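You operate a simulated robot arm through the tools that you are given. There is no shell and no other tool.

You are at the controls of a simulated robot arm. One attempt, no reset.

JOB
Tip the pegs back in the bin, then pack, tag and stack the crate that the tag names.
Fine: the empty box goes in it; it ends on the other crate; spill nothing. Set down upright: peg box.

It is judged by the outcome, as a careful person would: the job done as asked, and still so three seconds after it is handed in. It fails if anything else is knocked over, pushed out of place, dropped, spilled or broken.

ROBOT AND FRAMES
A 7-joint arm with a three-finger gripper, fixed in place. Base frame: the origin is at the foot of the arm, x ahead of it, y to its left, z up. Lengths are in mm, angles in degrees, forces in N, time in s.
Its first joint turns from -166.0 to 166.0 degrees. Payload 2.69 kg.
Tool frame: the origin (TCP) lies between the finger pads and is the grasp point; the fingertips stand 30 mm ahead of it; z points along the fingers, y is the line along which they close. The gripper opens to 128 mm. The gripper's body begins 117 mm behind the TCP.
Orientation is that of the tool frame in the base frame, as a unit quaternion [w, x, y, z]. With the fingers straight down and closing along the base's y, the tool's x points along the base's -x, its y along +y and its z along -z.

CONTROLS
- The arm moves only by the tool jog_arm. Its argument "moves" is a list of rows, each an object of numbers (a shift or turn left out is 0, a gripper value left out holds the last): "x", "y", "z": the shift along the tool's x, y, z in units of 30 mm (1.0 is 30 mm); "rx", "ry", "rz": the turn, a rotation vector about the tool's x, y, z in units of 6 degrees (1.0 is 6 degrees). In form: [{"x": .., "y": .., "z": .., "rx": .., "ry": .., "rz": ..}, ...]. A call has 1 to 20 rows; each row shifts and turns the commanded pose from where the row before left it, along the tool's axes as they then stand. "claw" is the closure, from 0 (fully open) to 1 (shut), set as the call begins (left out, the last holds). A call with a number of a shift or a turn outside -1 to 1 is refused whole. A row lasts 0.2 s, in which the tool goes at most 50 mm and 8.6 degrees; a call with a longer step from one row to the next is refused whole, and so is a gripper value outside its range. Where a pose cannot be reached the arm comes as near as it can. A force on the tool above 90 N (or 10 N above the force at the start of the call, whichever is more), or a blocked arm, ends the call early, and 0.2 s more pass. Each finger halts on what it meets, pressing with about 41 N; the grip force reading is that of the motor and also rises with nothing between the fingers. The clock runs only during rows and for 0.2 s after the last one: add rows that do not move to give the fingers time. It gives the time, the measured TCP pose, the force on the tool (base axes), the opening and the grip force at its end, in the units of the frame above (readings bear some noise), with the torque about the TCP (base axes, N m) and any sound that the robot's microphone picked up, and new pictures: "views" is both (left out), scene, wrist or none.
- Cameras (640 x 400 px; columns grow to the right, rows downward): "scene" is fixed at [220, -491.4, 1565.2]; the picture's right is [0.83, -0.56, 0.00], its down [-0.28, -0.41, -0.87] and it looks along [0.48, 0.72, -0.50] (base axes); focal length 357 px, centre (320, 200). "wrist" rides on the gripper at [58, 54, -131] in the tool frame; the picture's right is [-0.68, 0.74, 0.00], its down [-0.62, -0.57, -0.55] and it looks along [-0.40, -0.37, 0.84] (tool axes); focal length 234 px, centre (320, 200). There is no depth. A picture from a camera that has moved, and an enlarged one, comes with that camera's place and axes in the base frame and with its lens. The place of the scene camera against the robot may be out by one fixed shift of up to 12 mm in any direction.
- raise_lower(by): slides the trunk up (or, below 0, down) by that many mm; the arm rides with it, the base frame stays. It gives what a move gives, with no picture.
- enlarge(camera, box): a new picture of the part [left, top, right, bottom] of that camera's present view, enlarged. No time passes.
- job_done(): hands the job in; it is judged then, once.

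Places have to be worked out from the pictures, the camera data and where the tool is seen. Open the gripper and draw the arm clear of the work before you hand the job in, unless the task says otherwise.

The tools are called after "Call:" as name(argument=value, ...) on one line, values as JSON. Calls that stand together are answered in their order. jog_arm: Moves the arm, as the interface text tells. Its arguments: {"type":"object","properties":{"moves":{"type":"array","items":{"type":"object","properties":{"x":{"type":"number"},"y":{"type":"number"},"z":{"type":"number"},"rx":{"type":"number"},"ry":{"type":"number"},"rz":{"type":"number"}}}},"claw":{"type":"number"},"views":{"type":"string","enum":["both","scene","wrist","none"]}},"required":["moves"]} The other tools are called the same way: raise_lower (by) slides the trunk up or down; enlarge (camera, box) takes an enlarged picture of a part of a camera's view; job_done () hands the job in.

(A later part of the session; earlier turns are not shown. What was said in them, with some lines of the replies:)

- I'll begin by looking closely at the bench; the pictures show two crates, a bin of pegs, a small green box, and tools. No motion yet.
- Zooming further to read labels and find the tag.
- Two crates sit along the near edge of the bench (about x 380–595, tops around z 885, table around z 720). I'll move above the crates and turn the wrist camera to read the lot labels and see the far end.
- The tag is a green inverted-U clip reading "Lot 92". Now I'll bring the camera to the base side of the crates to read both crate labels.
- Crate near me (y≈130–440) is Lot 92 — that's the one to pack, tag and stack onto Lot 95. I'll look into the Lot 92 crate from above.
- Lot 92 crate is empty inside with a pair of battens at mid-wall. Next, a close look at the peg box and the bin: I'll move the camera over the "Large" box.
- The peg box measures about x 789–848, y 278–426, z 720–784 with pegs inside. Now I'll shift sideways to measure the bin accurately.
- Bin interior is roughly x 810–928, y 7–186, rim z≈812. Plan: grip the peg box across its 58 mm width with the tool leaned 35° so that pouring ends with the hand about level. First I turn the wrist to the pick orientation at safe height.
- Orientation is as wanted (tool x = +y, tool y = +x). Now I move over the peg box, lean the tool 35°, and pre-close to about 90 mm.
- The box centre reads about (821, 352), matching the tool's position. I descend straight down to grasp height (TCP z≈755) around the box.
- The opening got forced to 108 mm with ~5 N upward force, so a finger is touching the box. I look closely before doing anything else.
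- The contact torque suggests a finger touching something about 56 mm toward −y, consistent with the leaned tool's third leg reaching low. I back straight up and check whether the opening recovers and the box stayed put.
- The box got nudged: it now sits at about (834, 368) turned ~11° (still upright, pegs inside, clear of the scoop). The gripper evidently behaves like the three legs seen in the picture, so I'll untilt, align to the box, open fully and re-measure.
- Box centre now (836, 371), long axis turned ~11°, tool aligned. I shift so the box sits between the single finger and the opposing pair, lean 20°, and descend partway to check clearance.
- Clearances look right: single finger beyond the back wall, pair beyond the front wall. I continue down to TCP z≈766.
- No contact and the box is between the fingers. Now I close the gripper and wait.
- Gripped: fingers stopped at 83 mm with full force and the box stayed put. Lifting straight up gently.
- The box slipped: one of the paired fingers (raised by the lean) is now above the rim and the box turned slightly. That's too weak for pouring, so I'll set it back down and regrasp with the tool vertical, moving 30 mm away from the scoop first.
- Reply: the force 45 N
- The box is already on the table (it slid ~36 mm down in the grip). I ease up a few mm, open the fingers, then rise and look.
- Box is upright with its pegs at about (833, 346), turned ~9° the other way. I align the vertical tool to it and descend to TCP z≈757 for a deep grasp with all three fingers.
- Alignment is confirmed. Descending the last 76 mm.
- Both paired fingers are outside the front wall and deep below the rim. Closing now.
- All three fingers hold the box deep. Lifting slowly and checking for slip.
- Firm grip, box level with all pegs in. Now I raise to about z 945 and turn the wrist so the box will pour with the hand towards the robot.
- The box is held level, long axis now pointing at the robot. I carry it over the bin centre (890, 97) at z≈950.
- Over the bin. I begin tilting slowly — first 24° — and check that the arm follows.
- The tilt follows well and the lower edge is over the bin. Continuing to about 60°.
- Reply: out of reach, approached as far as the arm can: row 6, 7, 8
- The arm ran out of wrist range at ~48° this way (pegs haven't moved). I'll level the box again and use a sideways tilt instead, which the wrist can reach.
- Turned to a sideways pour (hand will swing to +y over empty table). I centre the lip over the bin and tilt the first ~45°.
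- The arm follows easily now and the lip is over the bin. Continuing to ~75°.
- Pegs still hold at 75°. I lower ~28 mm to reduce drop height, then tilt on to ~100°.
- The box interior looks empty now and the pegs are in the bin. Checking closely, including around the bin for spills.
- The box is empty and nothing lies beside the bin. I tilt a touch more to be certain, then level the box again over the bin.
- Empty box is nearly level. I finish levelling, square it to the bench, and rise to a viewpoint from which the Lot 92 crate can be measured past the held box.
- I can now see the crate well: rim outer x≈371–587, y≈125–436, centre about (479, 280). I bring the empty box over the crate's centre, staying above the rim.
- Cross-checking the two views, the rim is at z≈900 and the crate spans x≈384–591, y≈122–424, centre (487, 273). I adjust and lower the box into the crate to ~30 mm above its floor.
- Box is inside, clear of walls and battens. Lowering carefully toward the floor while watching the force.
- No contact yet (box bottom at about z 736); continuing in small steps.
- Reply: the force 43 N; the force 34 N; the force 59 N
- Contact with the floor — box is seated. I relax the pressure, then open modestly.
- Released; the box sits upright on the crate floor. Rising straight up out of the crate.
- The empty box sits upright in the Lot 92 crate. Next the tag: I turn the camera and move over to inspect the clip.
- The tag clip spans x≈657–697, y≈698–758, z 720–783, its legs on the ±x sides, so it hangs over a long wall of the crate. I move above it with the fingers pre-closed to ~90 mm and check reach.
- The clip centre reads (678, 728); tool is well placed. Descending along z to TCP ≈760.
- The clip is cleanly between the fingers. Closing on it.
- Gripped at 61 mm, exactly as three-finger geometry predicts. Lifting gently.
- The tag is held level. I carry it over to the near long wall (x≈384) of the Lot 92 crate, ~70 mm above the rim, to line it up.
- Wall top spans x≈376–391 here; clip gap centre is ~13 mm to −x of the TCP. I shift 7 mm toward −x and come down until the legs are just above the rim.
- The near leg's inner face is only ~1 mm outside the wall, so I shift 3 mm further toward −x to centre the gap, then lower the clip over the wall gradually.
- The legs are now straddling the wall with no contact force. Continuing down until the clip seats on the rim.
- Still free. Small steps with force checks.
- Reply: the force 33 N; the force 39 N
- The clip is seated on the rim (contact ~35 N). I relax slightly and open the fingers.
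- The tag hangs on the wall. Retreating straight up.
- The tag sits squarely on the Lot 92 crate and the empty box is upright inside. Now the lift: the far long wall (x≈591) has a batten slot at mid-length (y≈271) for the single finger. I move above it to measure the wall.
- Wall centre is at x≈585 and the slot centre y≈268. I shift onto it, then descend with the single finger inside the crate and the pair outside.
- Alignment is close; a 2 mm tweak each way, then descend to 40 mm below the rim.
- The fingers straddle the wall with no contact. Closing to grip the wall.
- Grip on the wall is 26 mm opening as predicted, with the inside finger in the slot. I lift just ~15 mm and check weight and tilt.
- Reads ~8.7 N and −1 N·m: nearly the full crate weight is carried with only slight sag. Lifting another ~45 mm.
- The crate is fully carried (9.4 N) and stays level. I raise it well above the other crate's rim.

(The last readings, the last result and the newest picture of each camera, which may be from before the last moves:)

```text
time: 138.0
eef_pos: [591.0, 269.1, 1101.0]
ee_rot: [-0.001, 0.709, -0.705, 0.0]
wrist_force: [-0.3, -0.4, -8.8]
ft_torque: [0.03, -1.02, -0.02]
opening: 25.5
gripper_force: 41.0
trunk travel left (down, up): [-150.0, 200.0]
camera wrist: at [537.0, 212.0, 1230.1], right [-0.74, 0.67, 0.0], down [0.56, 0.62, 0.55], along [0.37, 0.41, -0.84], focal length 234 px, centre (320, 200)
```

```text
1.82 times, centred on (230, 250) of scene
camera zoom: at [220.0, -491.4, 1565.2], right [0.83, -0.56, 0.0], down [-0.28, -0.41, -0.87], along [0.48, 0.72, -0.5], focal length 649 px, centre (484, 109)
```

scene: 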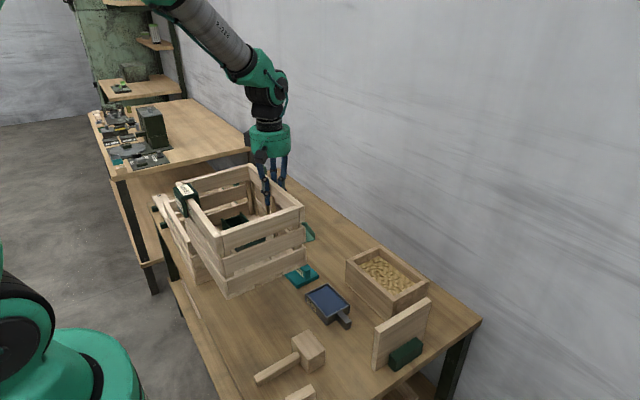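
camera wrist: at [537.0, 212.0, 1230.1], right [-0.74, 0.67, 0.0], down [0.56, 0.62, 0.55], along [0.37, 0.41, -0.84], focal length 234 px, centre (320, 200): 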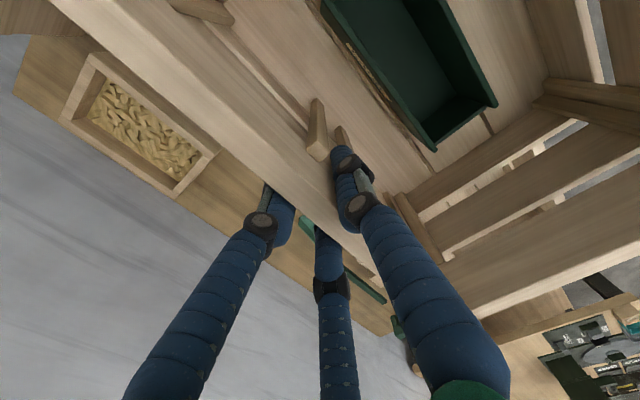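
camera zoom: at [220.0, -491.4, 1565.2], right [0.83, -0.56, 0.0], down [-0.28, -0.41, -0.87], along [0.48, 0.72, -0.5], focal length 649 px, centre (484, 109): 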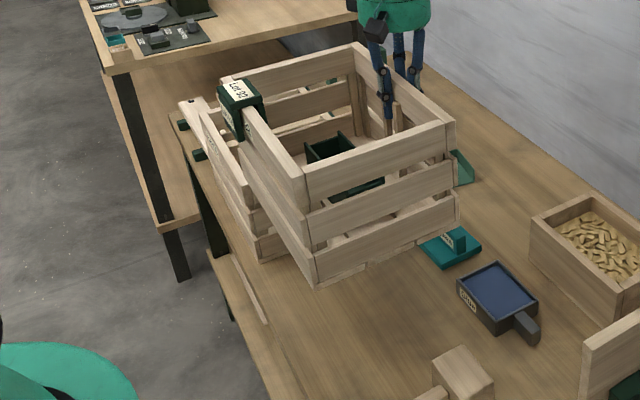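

Crate hangs level ~55 mm above the other crate's rim. Now carrying it smoothly in +y by ~352 mm to sit above Lot 95.

Call:
jog_arm(moves=[{"x": -0.2}, {"x": -0.4}, {"x": -0.6}, {"x": -0.7}, {"x": -0.7}, {"x": -0.7}, {"x": -0.7}, {"x": -0.7}, {"x": -0.7}, {"x": -0.7}, {"x": -0.7}, {"x": -0.7}, {"x": -0.7}, {"x": -0.7}, {"x": -0.7}, {"x": -0.7}, {"x": -0.6}, {"x": -0.43, "y": 0.083}, {"x": -0.4}, {}], views="both")

Call:
enlarge(camera="scene", box=[130, 110, 290, 310])

```text
time: 142.2
eef_pos: [586.3, 620.4, 1099.9]
ee_rot: [-0.001, 0.708, -0.706, 0.001]
wrist_force: [-0.9, 0.3, -9.6]
ft_torque: [-0.01, -1.1, 0.0]
opening: 25.6
gripper_force: 40.9
trunk travel left (down, up): [-150.0, 200.0]
camera wrist: at [533.4, 562.7, 1230.0], right [-0.74, 0.67, 0.0], down [0.56, 0.62, 0.55], along [0.37, 0.41, -0.84], focal length 234 px, centre (320, 200)
```

scene: 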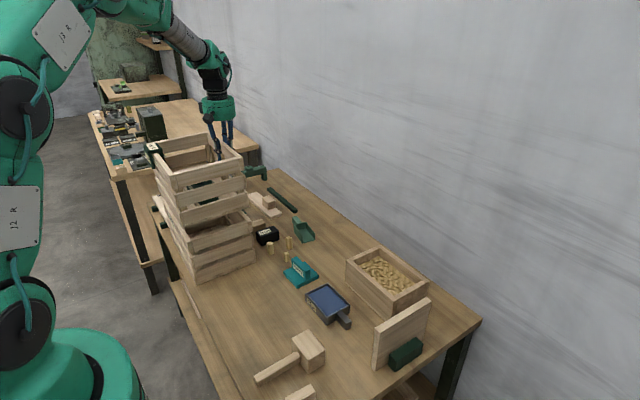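
wrist: 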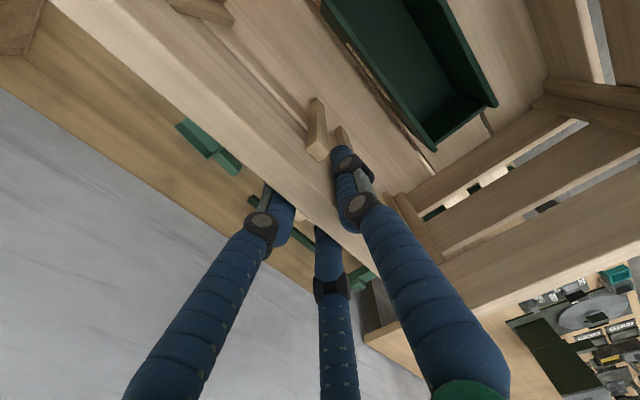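

```text
2.00 times, centred on (210, 210) of scene
camera zoom: at [220.0, -491.4, 1565.2], right [0.83, -0.56, 0.0], down [-0.28, -0.41, -0.87], along [0.48, 0.72, -0.5], focal length 714 px, centre (540, 180)
```

zoom: 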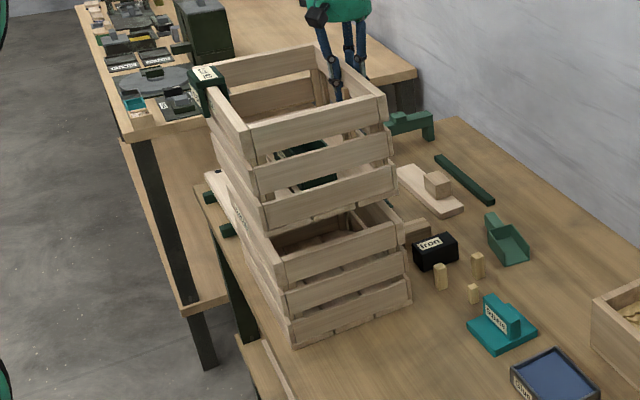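

Above the other crate. I zoom in to compare the corners of both crates.

Call:
enlarge(camera="scene", box=[150, 140, 270, 290])

Call:
enlarge(camera="scene", box=[160, 200, 210, 262])

Call:
enlarge(camera="scene", box=[220, 180, 270, 242])

```text
2.67 times, centred on (210, 215) of scene
camera zoom: at [220.0, -491.4, 1565.2], right [0.83, -0.56, 0.0], down [-0.28, -0.41, -0.87], along [0.48, 0.72, -0.5], focal length 952 px, centre (613, 160)
```

zoom: 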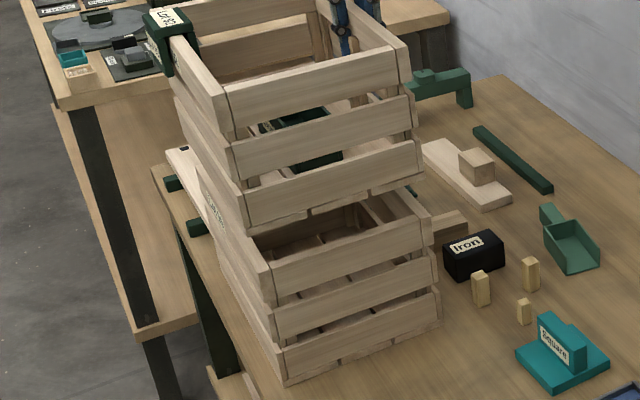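

```text
6.45 times, centred on (185, 231) of scene
camera zoom: at [220.0, -491.4, 1565.2], right [0.83, -0.56, 0.0], down [-0.28, -0.41, -0.87], along [0.48, 0.72, -0.5], focal length 2304 px, centre (1191, 0)
```

zoom: 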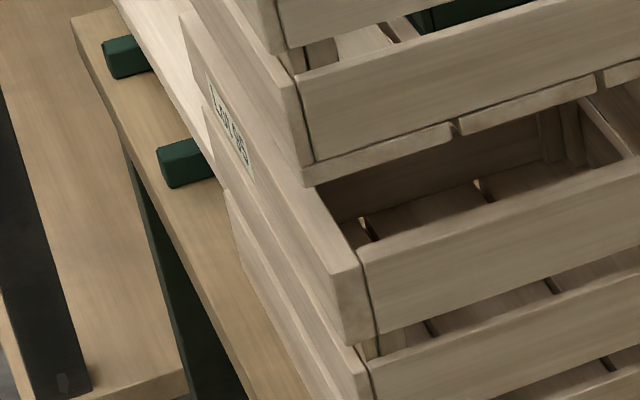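

```text
6.45 times, centred on (245, 211) of scene
camera zoom: at [220.0, -491.4, 1565.2], right [0.83, -0.56, 0.0], down [-0.28, -0.41, -0.87], along [0.48, 0.72, -0.5], focal length 2304 px, centre (804, 129)
```

zoom: 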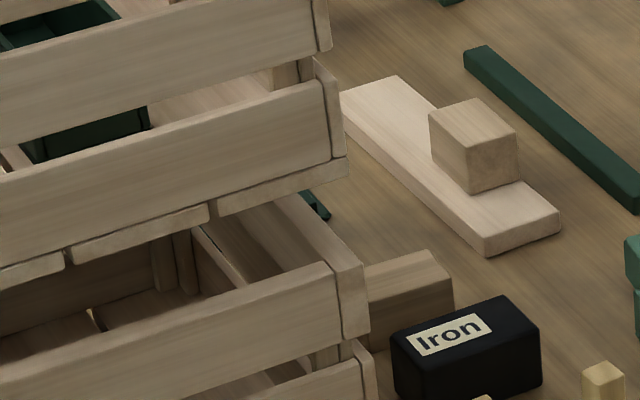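

Comparing corners, the upper crate needs about +4.5 mm in x and +5 mm in y. I apply that and lower to ~12 mm above the rim.

Call:
jog_arm(moves=[{"x": -0.167, "y": -0.15}, {"z": 0.25}, {"z": 0.4}, {"z": 0.4}, {"z": 0.3}, {"z": 0.1}, {}, {}], views="both")

Call:
enlarge(camera="scene", box=[160, 200, 210, 262])

Call:
enlarge(camera="scene", box=[220, 180, 270, 242])

Call:
enlarge(camera="scene", box=[140, 140, 270, 290])

```text
time: 144.0
eef_pos: [591.9, 626.5, 1057.5]
ee_rot: [-0.001, 0.708, -0.706, 0.001]
wrist_force: [0.1, 0.4, -9.1]
ft_torque: [0.01, -1.06, 0.04]
opening: 25.5
gripper_force: 41.3
trunk travel left (down, up): [-150.0, 200.0]
camera wrist: at [538.7, 568.5, 1187.0], right [-0.74, 0.67, 0.0], down [0.56, 0.62, 0.55], along [0.37, 0.41, -0.84], focal length 234 px, centre (320, 200)
```

scene: 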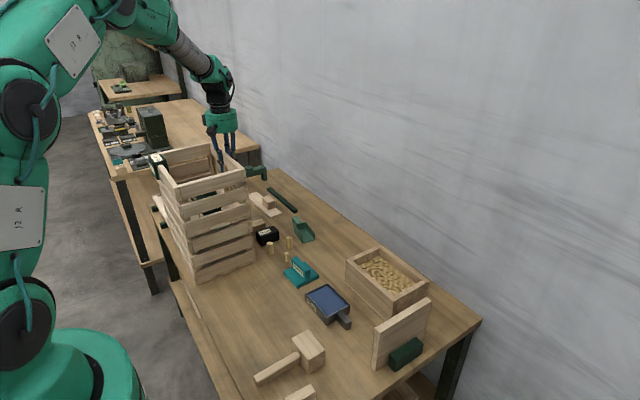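
wrist: 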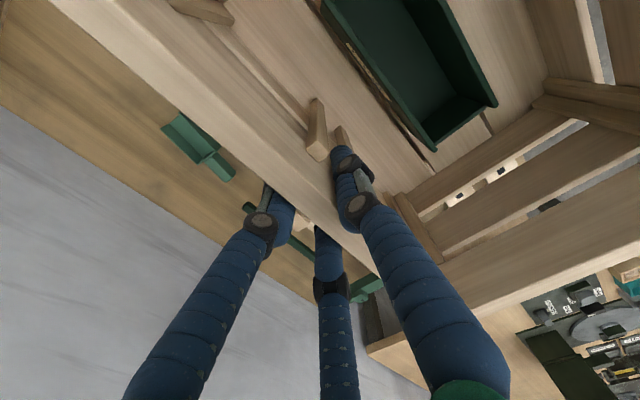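

```text
6.45 times, centred on (185, 231) of scene
camera zoom: at [220.0, -491.4, 1565.2], right [0.83, -0.56, 0.0], down [-0.28, -0.41, -0.87], along [0.48, 0.72, -0.5], focal length 2304 px, centre (1191, 0)
```

zoom: 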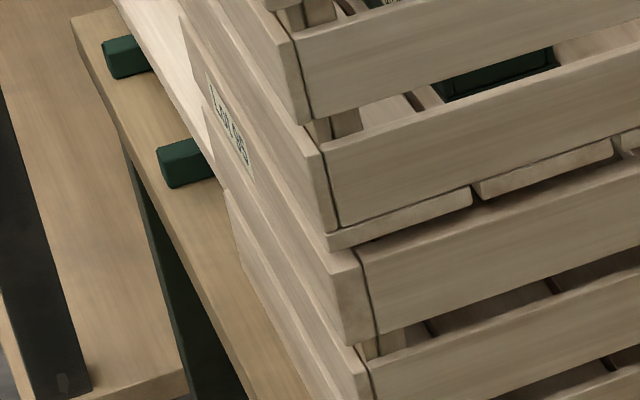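

```text
6.45 times, centred on (245, 211) of scene
camera zoom: at [220.0, -491.4, 1565.2], right [0.83, -0.56, 0.0], down [-0.28, -0.41, -0.87], along [0.48, 0.72, -0.5], focal length 2304 px, centre (804, 129)
```

zoom: 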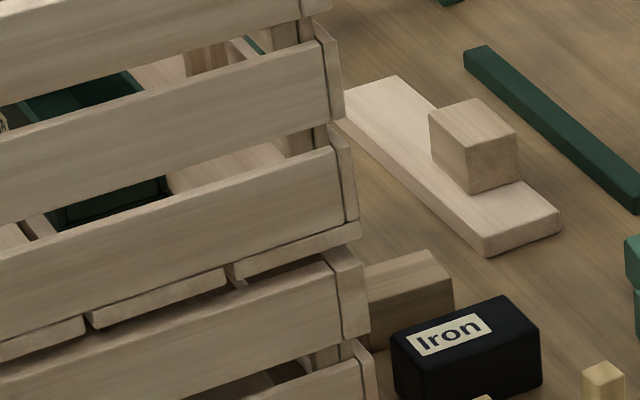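

```text
2.67 times, centred on (205, 215) of scene
camera zoom: at [220.0, -491.4, 1565.2], right [0.83, -0.56, 0.0], down [-0.28, -0.41, -0.87], along [0.48, 0.72, -0.5], focal length 952 px, centre (627, 160)
```

zoom: 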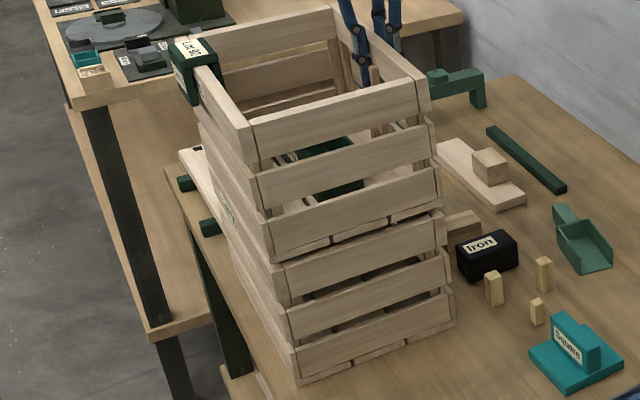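

Corners line up well. Lowering in small steps until the weight transfers.

Call:
jog_arm(moves=[{"x": 0.06, "z": 0.1}, {"z": 0.12}, {}], views="none")

Call:
jog_arm(moves=[{"z": 0.1}, {}], views="none")

```text
time: 144.8
eef_pos: [591.3, 623.2, 1051.1]
ee_rot: [0.0, 0.708, -0.706, 0.001]
wrist_force: [-0.8, 0.3, -9.3]
ft_torque: [0.0, -1.05, -0.01]
opening: 25.2
gripper_force: 40.7
trunk travel left (down, up): [-150.0, 200.0]
```

```text
time: 145.4
eef_pos: [591.7, 623.4, 1047.4]
ee_rot: [-0.002, 0.708, -0.706, 0.0]
wrist_force: [1.5, -0.6, -5.1]
ft_torque: [-0.16, -0.5, 0.03]
opening: 25.8
gripper_force: 41.0
trunk travel left (down, up): [-150.0, 200.0]
```

First contact: the load on the wrist is dropping (−9.3 → −5 N). A couple more millimetres.

Call:
jog_arm(moves=[{"z": 0.06}, {}], views="none")

Call:
jog_arm(moves=[{}, {}], views="both")

Call:
enlarge(camera="scene", box=[140, 140, 270, 290])

```text
time: 146.0
eef_pos: [591.7, 623.9, 1047.2]
ee_rot: [-0.001, 0.708, -0.706, 0.0]
wrist_force: [2.8, -1.0, -3.3]
ft_torque: [0.55, -0.01, -0.04]
opening: 25.3
gripper_force: 41.1
trunk travel left (down, up): [-150.0, 200.0]
```

```text
time: 146.6
eef_pos: [591.6, 624.5, 1045.9]
ee_rot: [-0.001, 0.708, -0.706, 0.001]
wrist_force: [2.9, -0.2, -3.6]
ft_torque: [0.13, -0.08, 0.04]
opening: 25.3
gripper_force: 41.2
trunk travel left (down, up): [-150.0, 200.0]
camera wrist: at [538.3, 566.7, 1175.6], right [-0.74, 0.67, 0.0], down [0.56, 0.62, 0.55], along [0.37, 0.41, -0.84], focal length 234 px, centre (320, 200)
```

scene: 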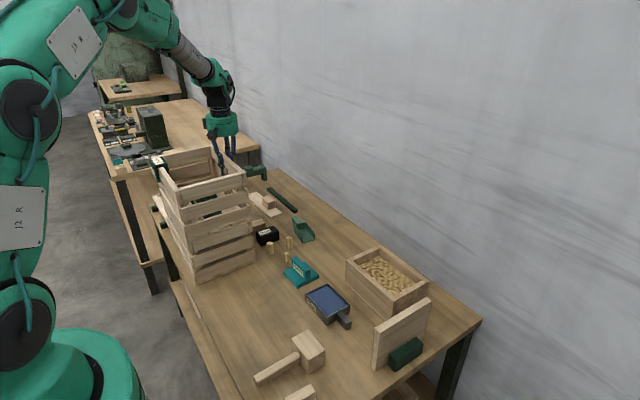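
wrist: 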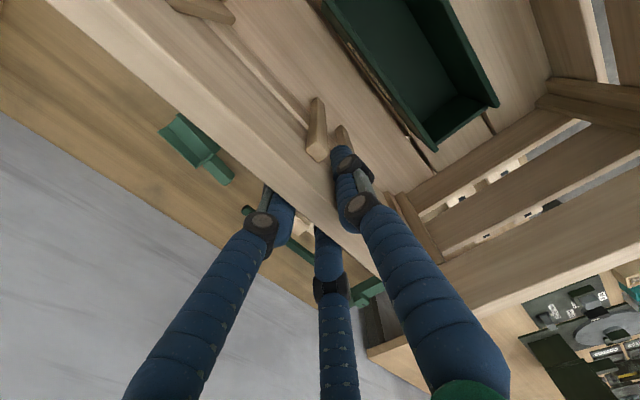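

```text
2.67 times, centred on (205, 215) of scene
camera zoom: at [220.0, -491.4, 1565.2], right [0.83, -0.56, 0.0], down [-0.28, -0.41, -0.87], along [0.48, 0.72, -0.5], focal length 952 px, centre (627, 160)
```

zoom: 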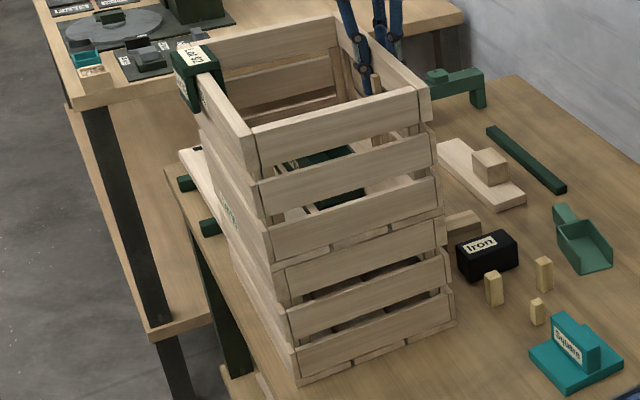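

Torque is near zero; a residual 3.5 N is still hanging. One more 1.5 mm, then check.

Call:
jog_arm(moves=[{"z": 0.05}, {}], views="none")

Call:
jog_arm(moves=[{"z": 0.03}, {}], views="none")

```text
time: 147.2
eef_pos: [591.3, 624.2, 1044.5]
ee_rot: [-0.001, 0.708, -0.706, 0.0]
wrist_force: [3.9, -0.2, -2.2]
ft_torque: [0.05, 0.11, 0.03]
opening: 25.1
gripper_force: 40.9
trunk travel left (down, up): [-150.0, 200.0]
```

```text
time: 147.8
eef_pos: [590.2, 624.4, 1045.4]
ee_rot: [-0.001, 0.708, -0.706, 0.0]
wrist_force: [3.5, -0.4, 4.5]
ft_torque: [-0.51, 0.23, 0.08]
opening: 25.5
gripper_force: 40.6
trunk travel left (down, up): [-150.0, 200.0]
```

Seated. Opening the fingers gently to ~77 mm.

Call:
jog_arm(claw=0.85, moves=[{}, {}], views="none")

Call:
jog_arm(claw=0.35, moves=[{}, {}, {}], views="both")

Call:
enlarge(camera="wrist", box=[200, 40, 440, 240])

```text
time: 148.4
eef_pos: [590.4, 623.9, 1045.6]
ee_rot: [-0.001, 0.708, -0.706, 0.0]
wrist_force: [3.1, 2.1, 6.7]
ft_torque: [-0.05, 0.21, 0.07]
opening: 25.4
gripper_force: 41.1
trunk travel left (down, up): [-150.0, 200.0]
```

```text
time: 149.2
eef_pos: [590.8, 625.4, 1044.4]
ee_rot: [0.0, 0.708, -0.706, 0.0]
wrist_force: [-0.2, -0.7, 0.4]
ft_torque: [0.01, -0.02, 0.0]
opening: 83.2
gripper_force: 0.0
trunk travel left (down, up): [-150.0, 200.0]
camera wrist: at [537.9, 566.7, 1173.4], right [-0.74, 0.67, 0.0], down [0.56, 0.62, 0.55], along [0.37, 0.41, -0.84], focal length 234 px, centre (320, 200)
```

scene: 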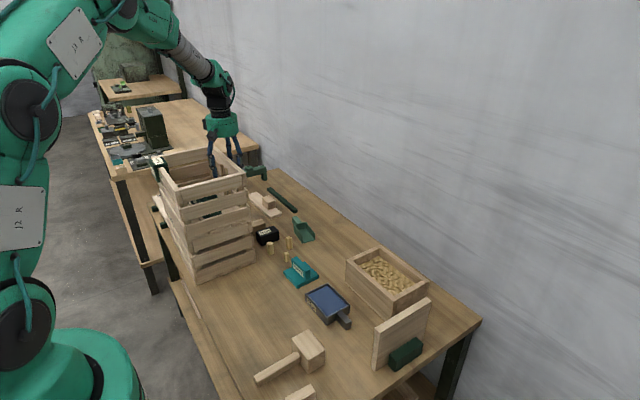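
wrist: 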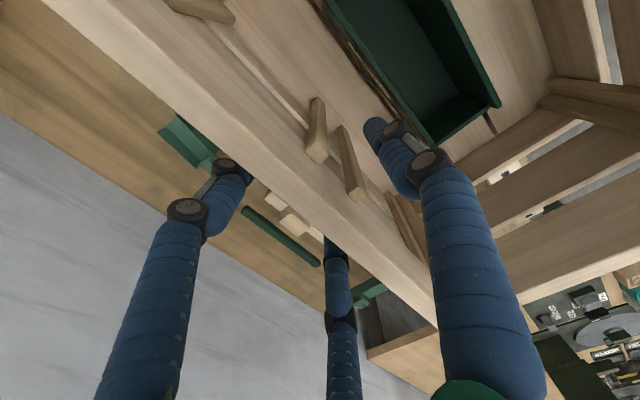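

```text
2.00 times, centred on (320, 140) of wrist
camera zoom: at [537.9, 566.7, 1173.4], right [-0.74, 0.67, 0.0], down [0.56, 0.62, 0.55], along [0.37, 0.41, -0.84], focal length 468 px, centre (320, 320)
```

zoom: 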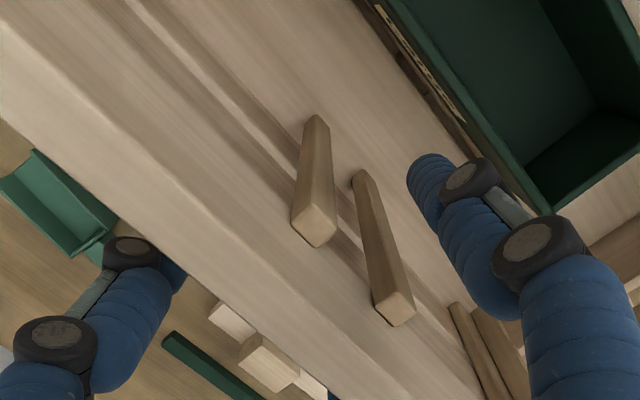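

Released and free. Rising straight up, then drawing back toward the robot to inspect everything.

Call:
jog_arm(moves=[{"z": -0.4}, {"z": -0.8}, {"z": -0.8}, {"z": -0.8}, {"z": -0.8}, {"z": -0.8}, {"z": -0.8}, {"z": -0.8}, {"x": 0.9, "y": 0.4, "z": -0.2}, {"x": 0.9, "y": 0.4, "z": -0.2}, {"x": 0.9, "y": 0.4, "z": -0.2}, {"x": 0.9, "y": 0.4, "z": -0.2}, {"x": 0.9, "y": 0.4, "z": -0.2}, {"x": 0.9, "y": 0.4, "z": -0.2}, {"x": 0.9, "y": 0.4, "z": -0.2}, {"x": 0.9, "y": 0.4, "z": -0.2}, {"x": 0.9, "y": 0.4, "z": -0.2}, {"x": 0.9, "y": 0.4, "z": -0.2}, {}], views="both")

Call:
enlarge(camera="scene", box=[130, 130, 290, 300])

Call:
enlarge(camera="scene", box=[240, 170, 440, 330])

Call:
enlarge(camera="wrist", box=[160, 60, 480, 260])

```text
time: 153.2
eef_pos: [472.4, 352.4, 1284.8]
ee_rot: [-0.001, 0.708, -0.706, 0.0]
wrist_force: [-0.3, 0.1, 0.3]
ft_torque: [0.05, -0.01, 0.0]
opening: 82.8
gripper_force: 0.1
trunk travel left (down, up): [-150.0, 200.0]
camera wrist: at [418.4, 294.6, 1413.0], right [-0.74, 0.67, 0.0], down [0.56, 0.62, 0.55], along [0.37, 0.41, -0.83], focal length 234 px, centre (320, 200)
```

scene: 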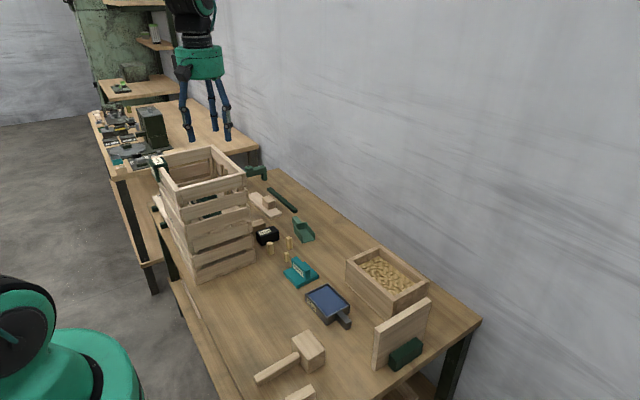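
wrist: 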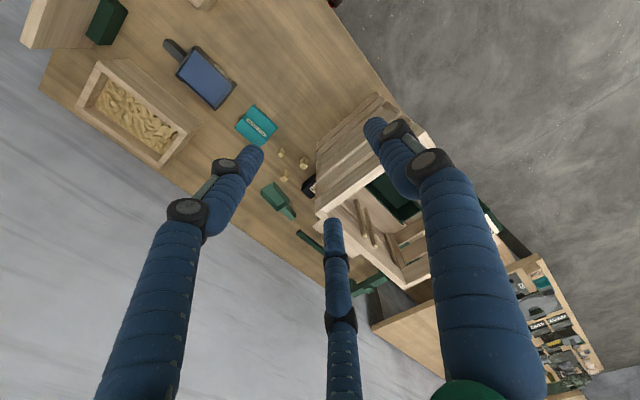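

```text
2.35 times, centred on (210, 215) of scene
camera zoom: at [220.0, -491.4, 1565.2], right [0.83, -0.56, 0.0], down [-0.28, -0.41, -0.87], along [0.48, 0.72, -0.5], focal length 840 px, centre (579, 165)
```

zoom: 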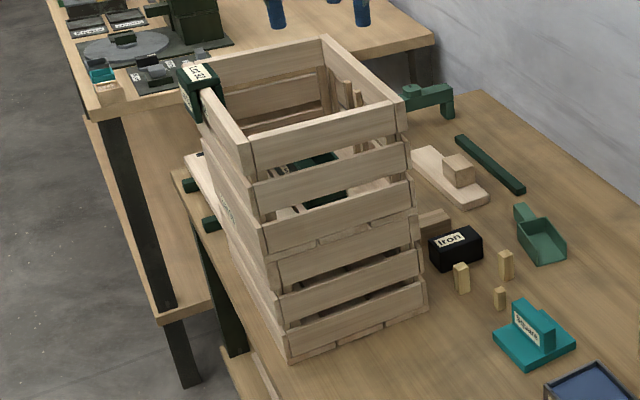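

```text
2.50 times, centred on (340, 250) of scene
camera zoom: at [220.0, -491.4, 1565.2], right [0.83, -0.56, 0.0], down [-0.28, -0.41, -0.87], along [0.48, 0.72, -0.5], focal length 893 px, centre (270, 75)
```

zoom: 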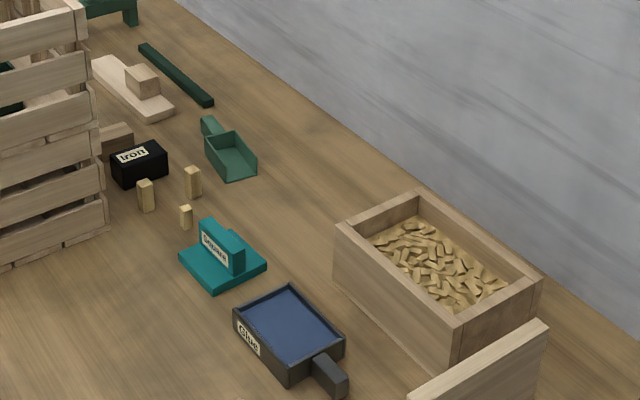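

```text
2.00 times, centred on (320, 160) of wrist
camera zoom: at [418.4, 294.6, 1413.0], right [-0.74, 0.67, 0.0], down [0.56, 0.62, 0.55], along [0.37, 0.41, -0.83], focal length 468 px, centre (320, 280)
```

zoom: 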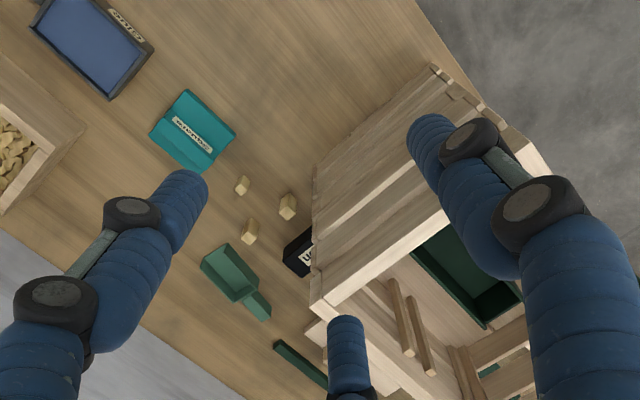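

Everything looks right: pegs in the bin with no spills, empty box upright in the Lot 92 crate, tag on its rim, crate stacked squarely on Lot 95, other items in place. I open the gripper fully, back off a bit more and wait for a final look.

Call:
jog_arm(claw=0, moves=[{"y": 0.8, "z": -0.2}, {"y": 0.8, "z": -0.2}, {"y": 0.8, "z": -0.2}, {"y": 0.8, "z": -0.2}, {}, {}, {}, {}, {}, {}], views="both")

Call:
enlarge(camera="scene", box=[130, 130, 290, 300])

```text
time: 155.4
eef_pos: [375.5, 351.0, 1307.7]
ee_rot: [-0.002, 0.708, -0.706, 0.001]
wrist_force: [0.2, -0.4, 0.4]
ft_torque: [-0.03, -0.01, -0.01]
opening: 128.2
gripper_force: 0.1
trunk travel left (down, up): [-150.0, 200.0]
camera wrist: at [322.1, 293.6, 1436.6], right [-0.74, 0.67, 0.0], down [0.56, 0.62, 0.55], along [0.37, 0.41, -0.83], focal length 234 px, centre (320, 200)
```

scene: 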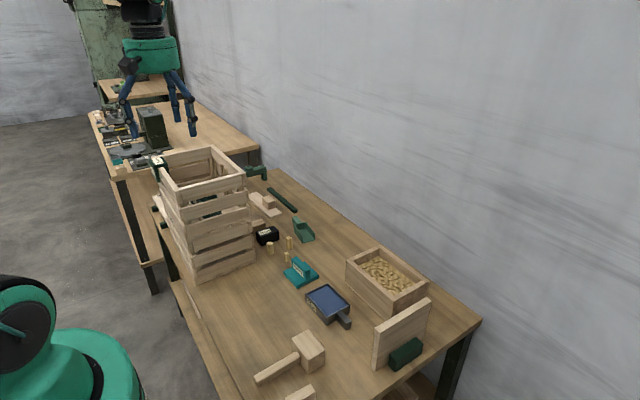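
wrist: 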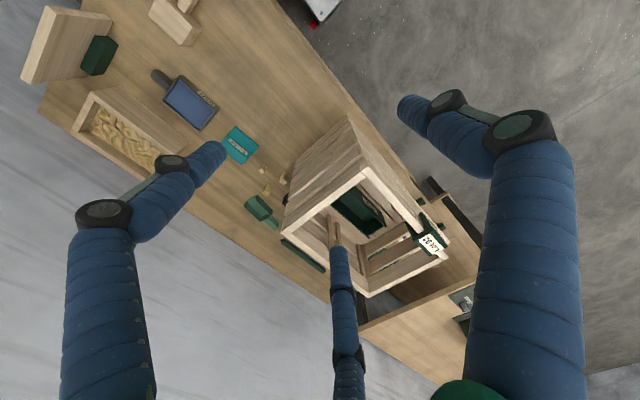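

```text
2.35 times, centred on (210, 215) of scene
camera zoom: at [220.0, -491.4, 1565.2], right [0.83, -0.56, 0.0], down [-0.28, -0.41, -0.87], along [0.48, 0.72, -0.5], focal length 840 px, centre (579, 165)
```

zoom: 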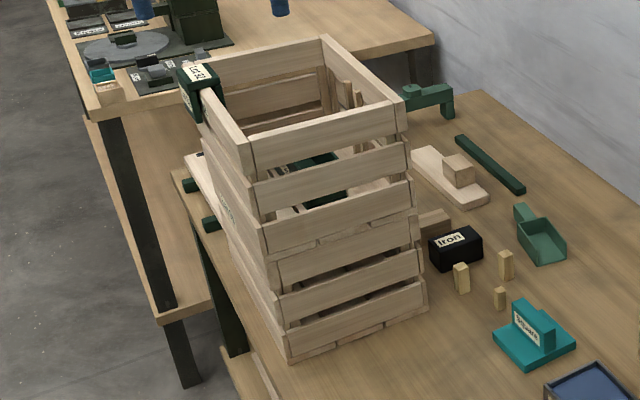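

The stack is stable and unchanged, the gripper is open and the arm is clear, so I hand the job in.

Call:
job_done()

```text
The job is handed in.
```

The job is handed in. At the last check:

- **Pegs:** they are back in the bin, and I saw none spilled around it.
- **Box:** the emptied peg box stands upright inside the Lot 92 crate.
- **Tag:** the Lot 92 clip hangs on that crate's rim.
- **Stack:** the Lot 92 crate sits squarely on the Lot 95 crate. It looked the same about two seconds later, in the last picture before handing in.

**Peg box slips:** my first approach nudged the box about 20 mm and turned it about 11 degrees. On the first lift it slipped in the grip, so I set it down and picked it up again. It stayed upright with its pegs inside both times, and nothing else appeared to move.

**Gripper:** it behaves like a three-finger gripper, not the two-finger one described, and I changed my grips to suit.

**Loose pegs:** I left the three pegs standing on the bench where they were. I read "tip the pegs back" as meaning only the ones in the box.
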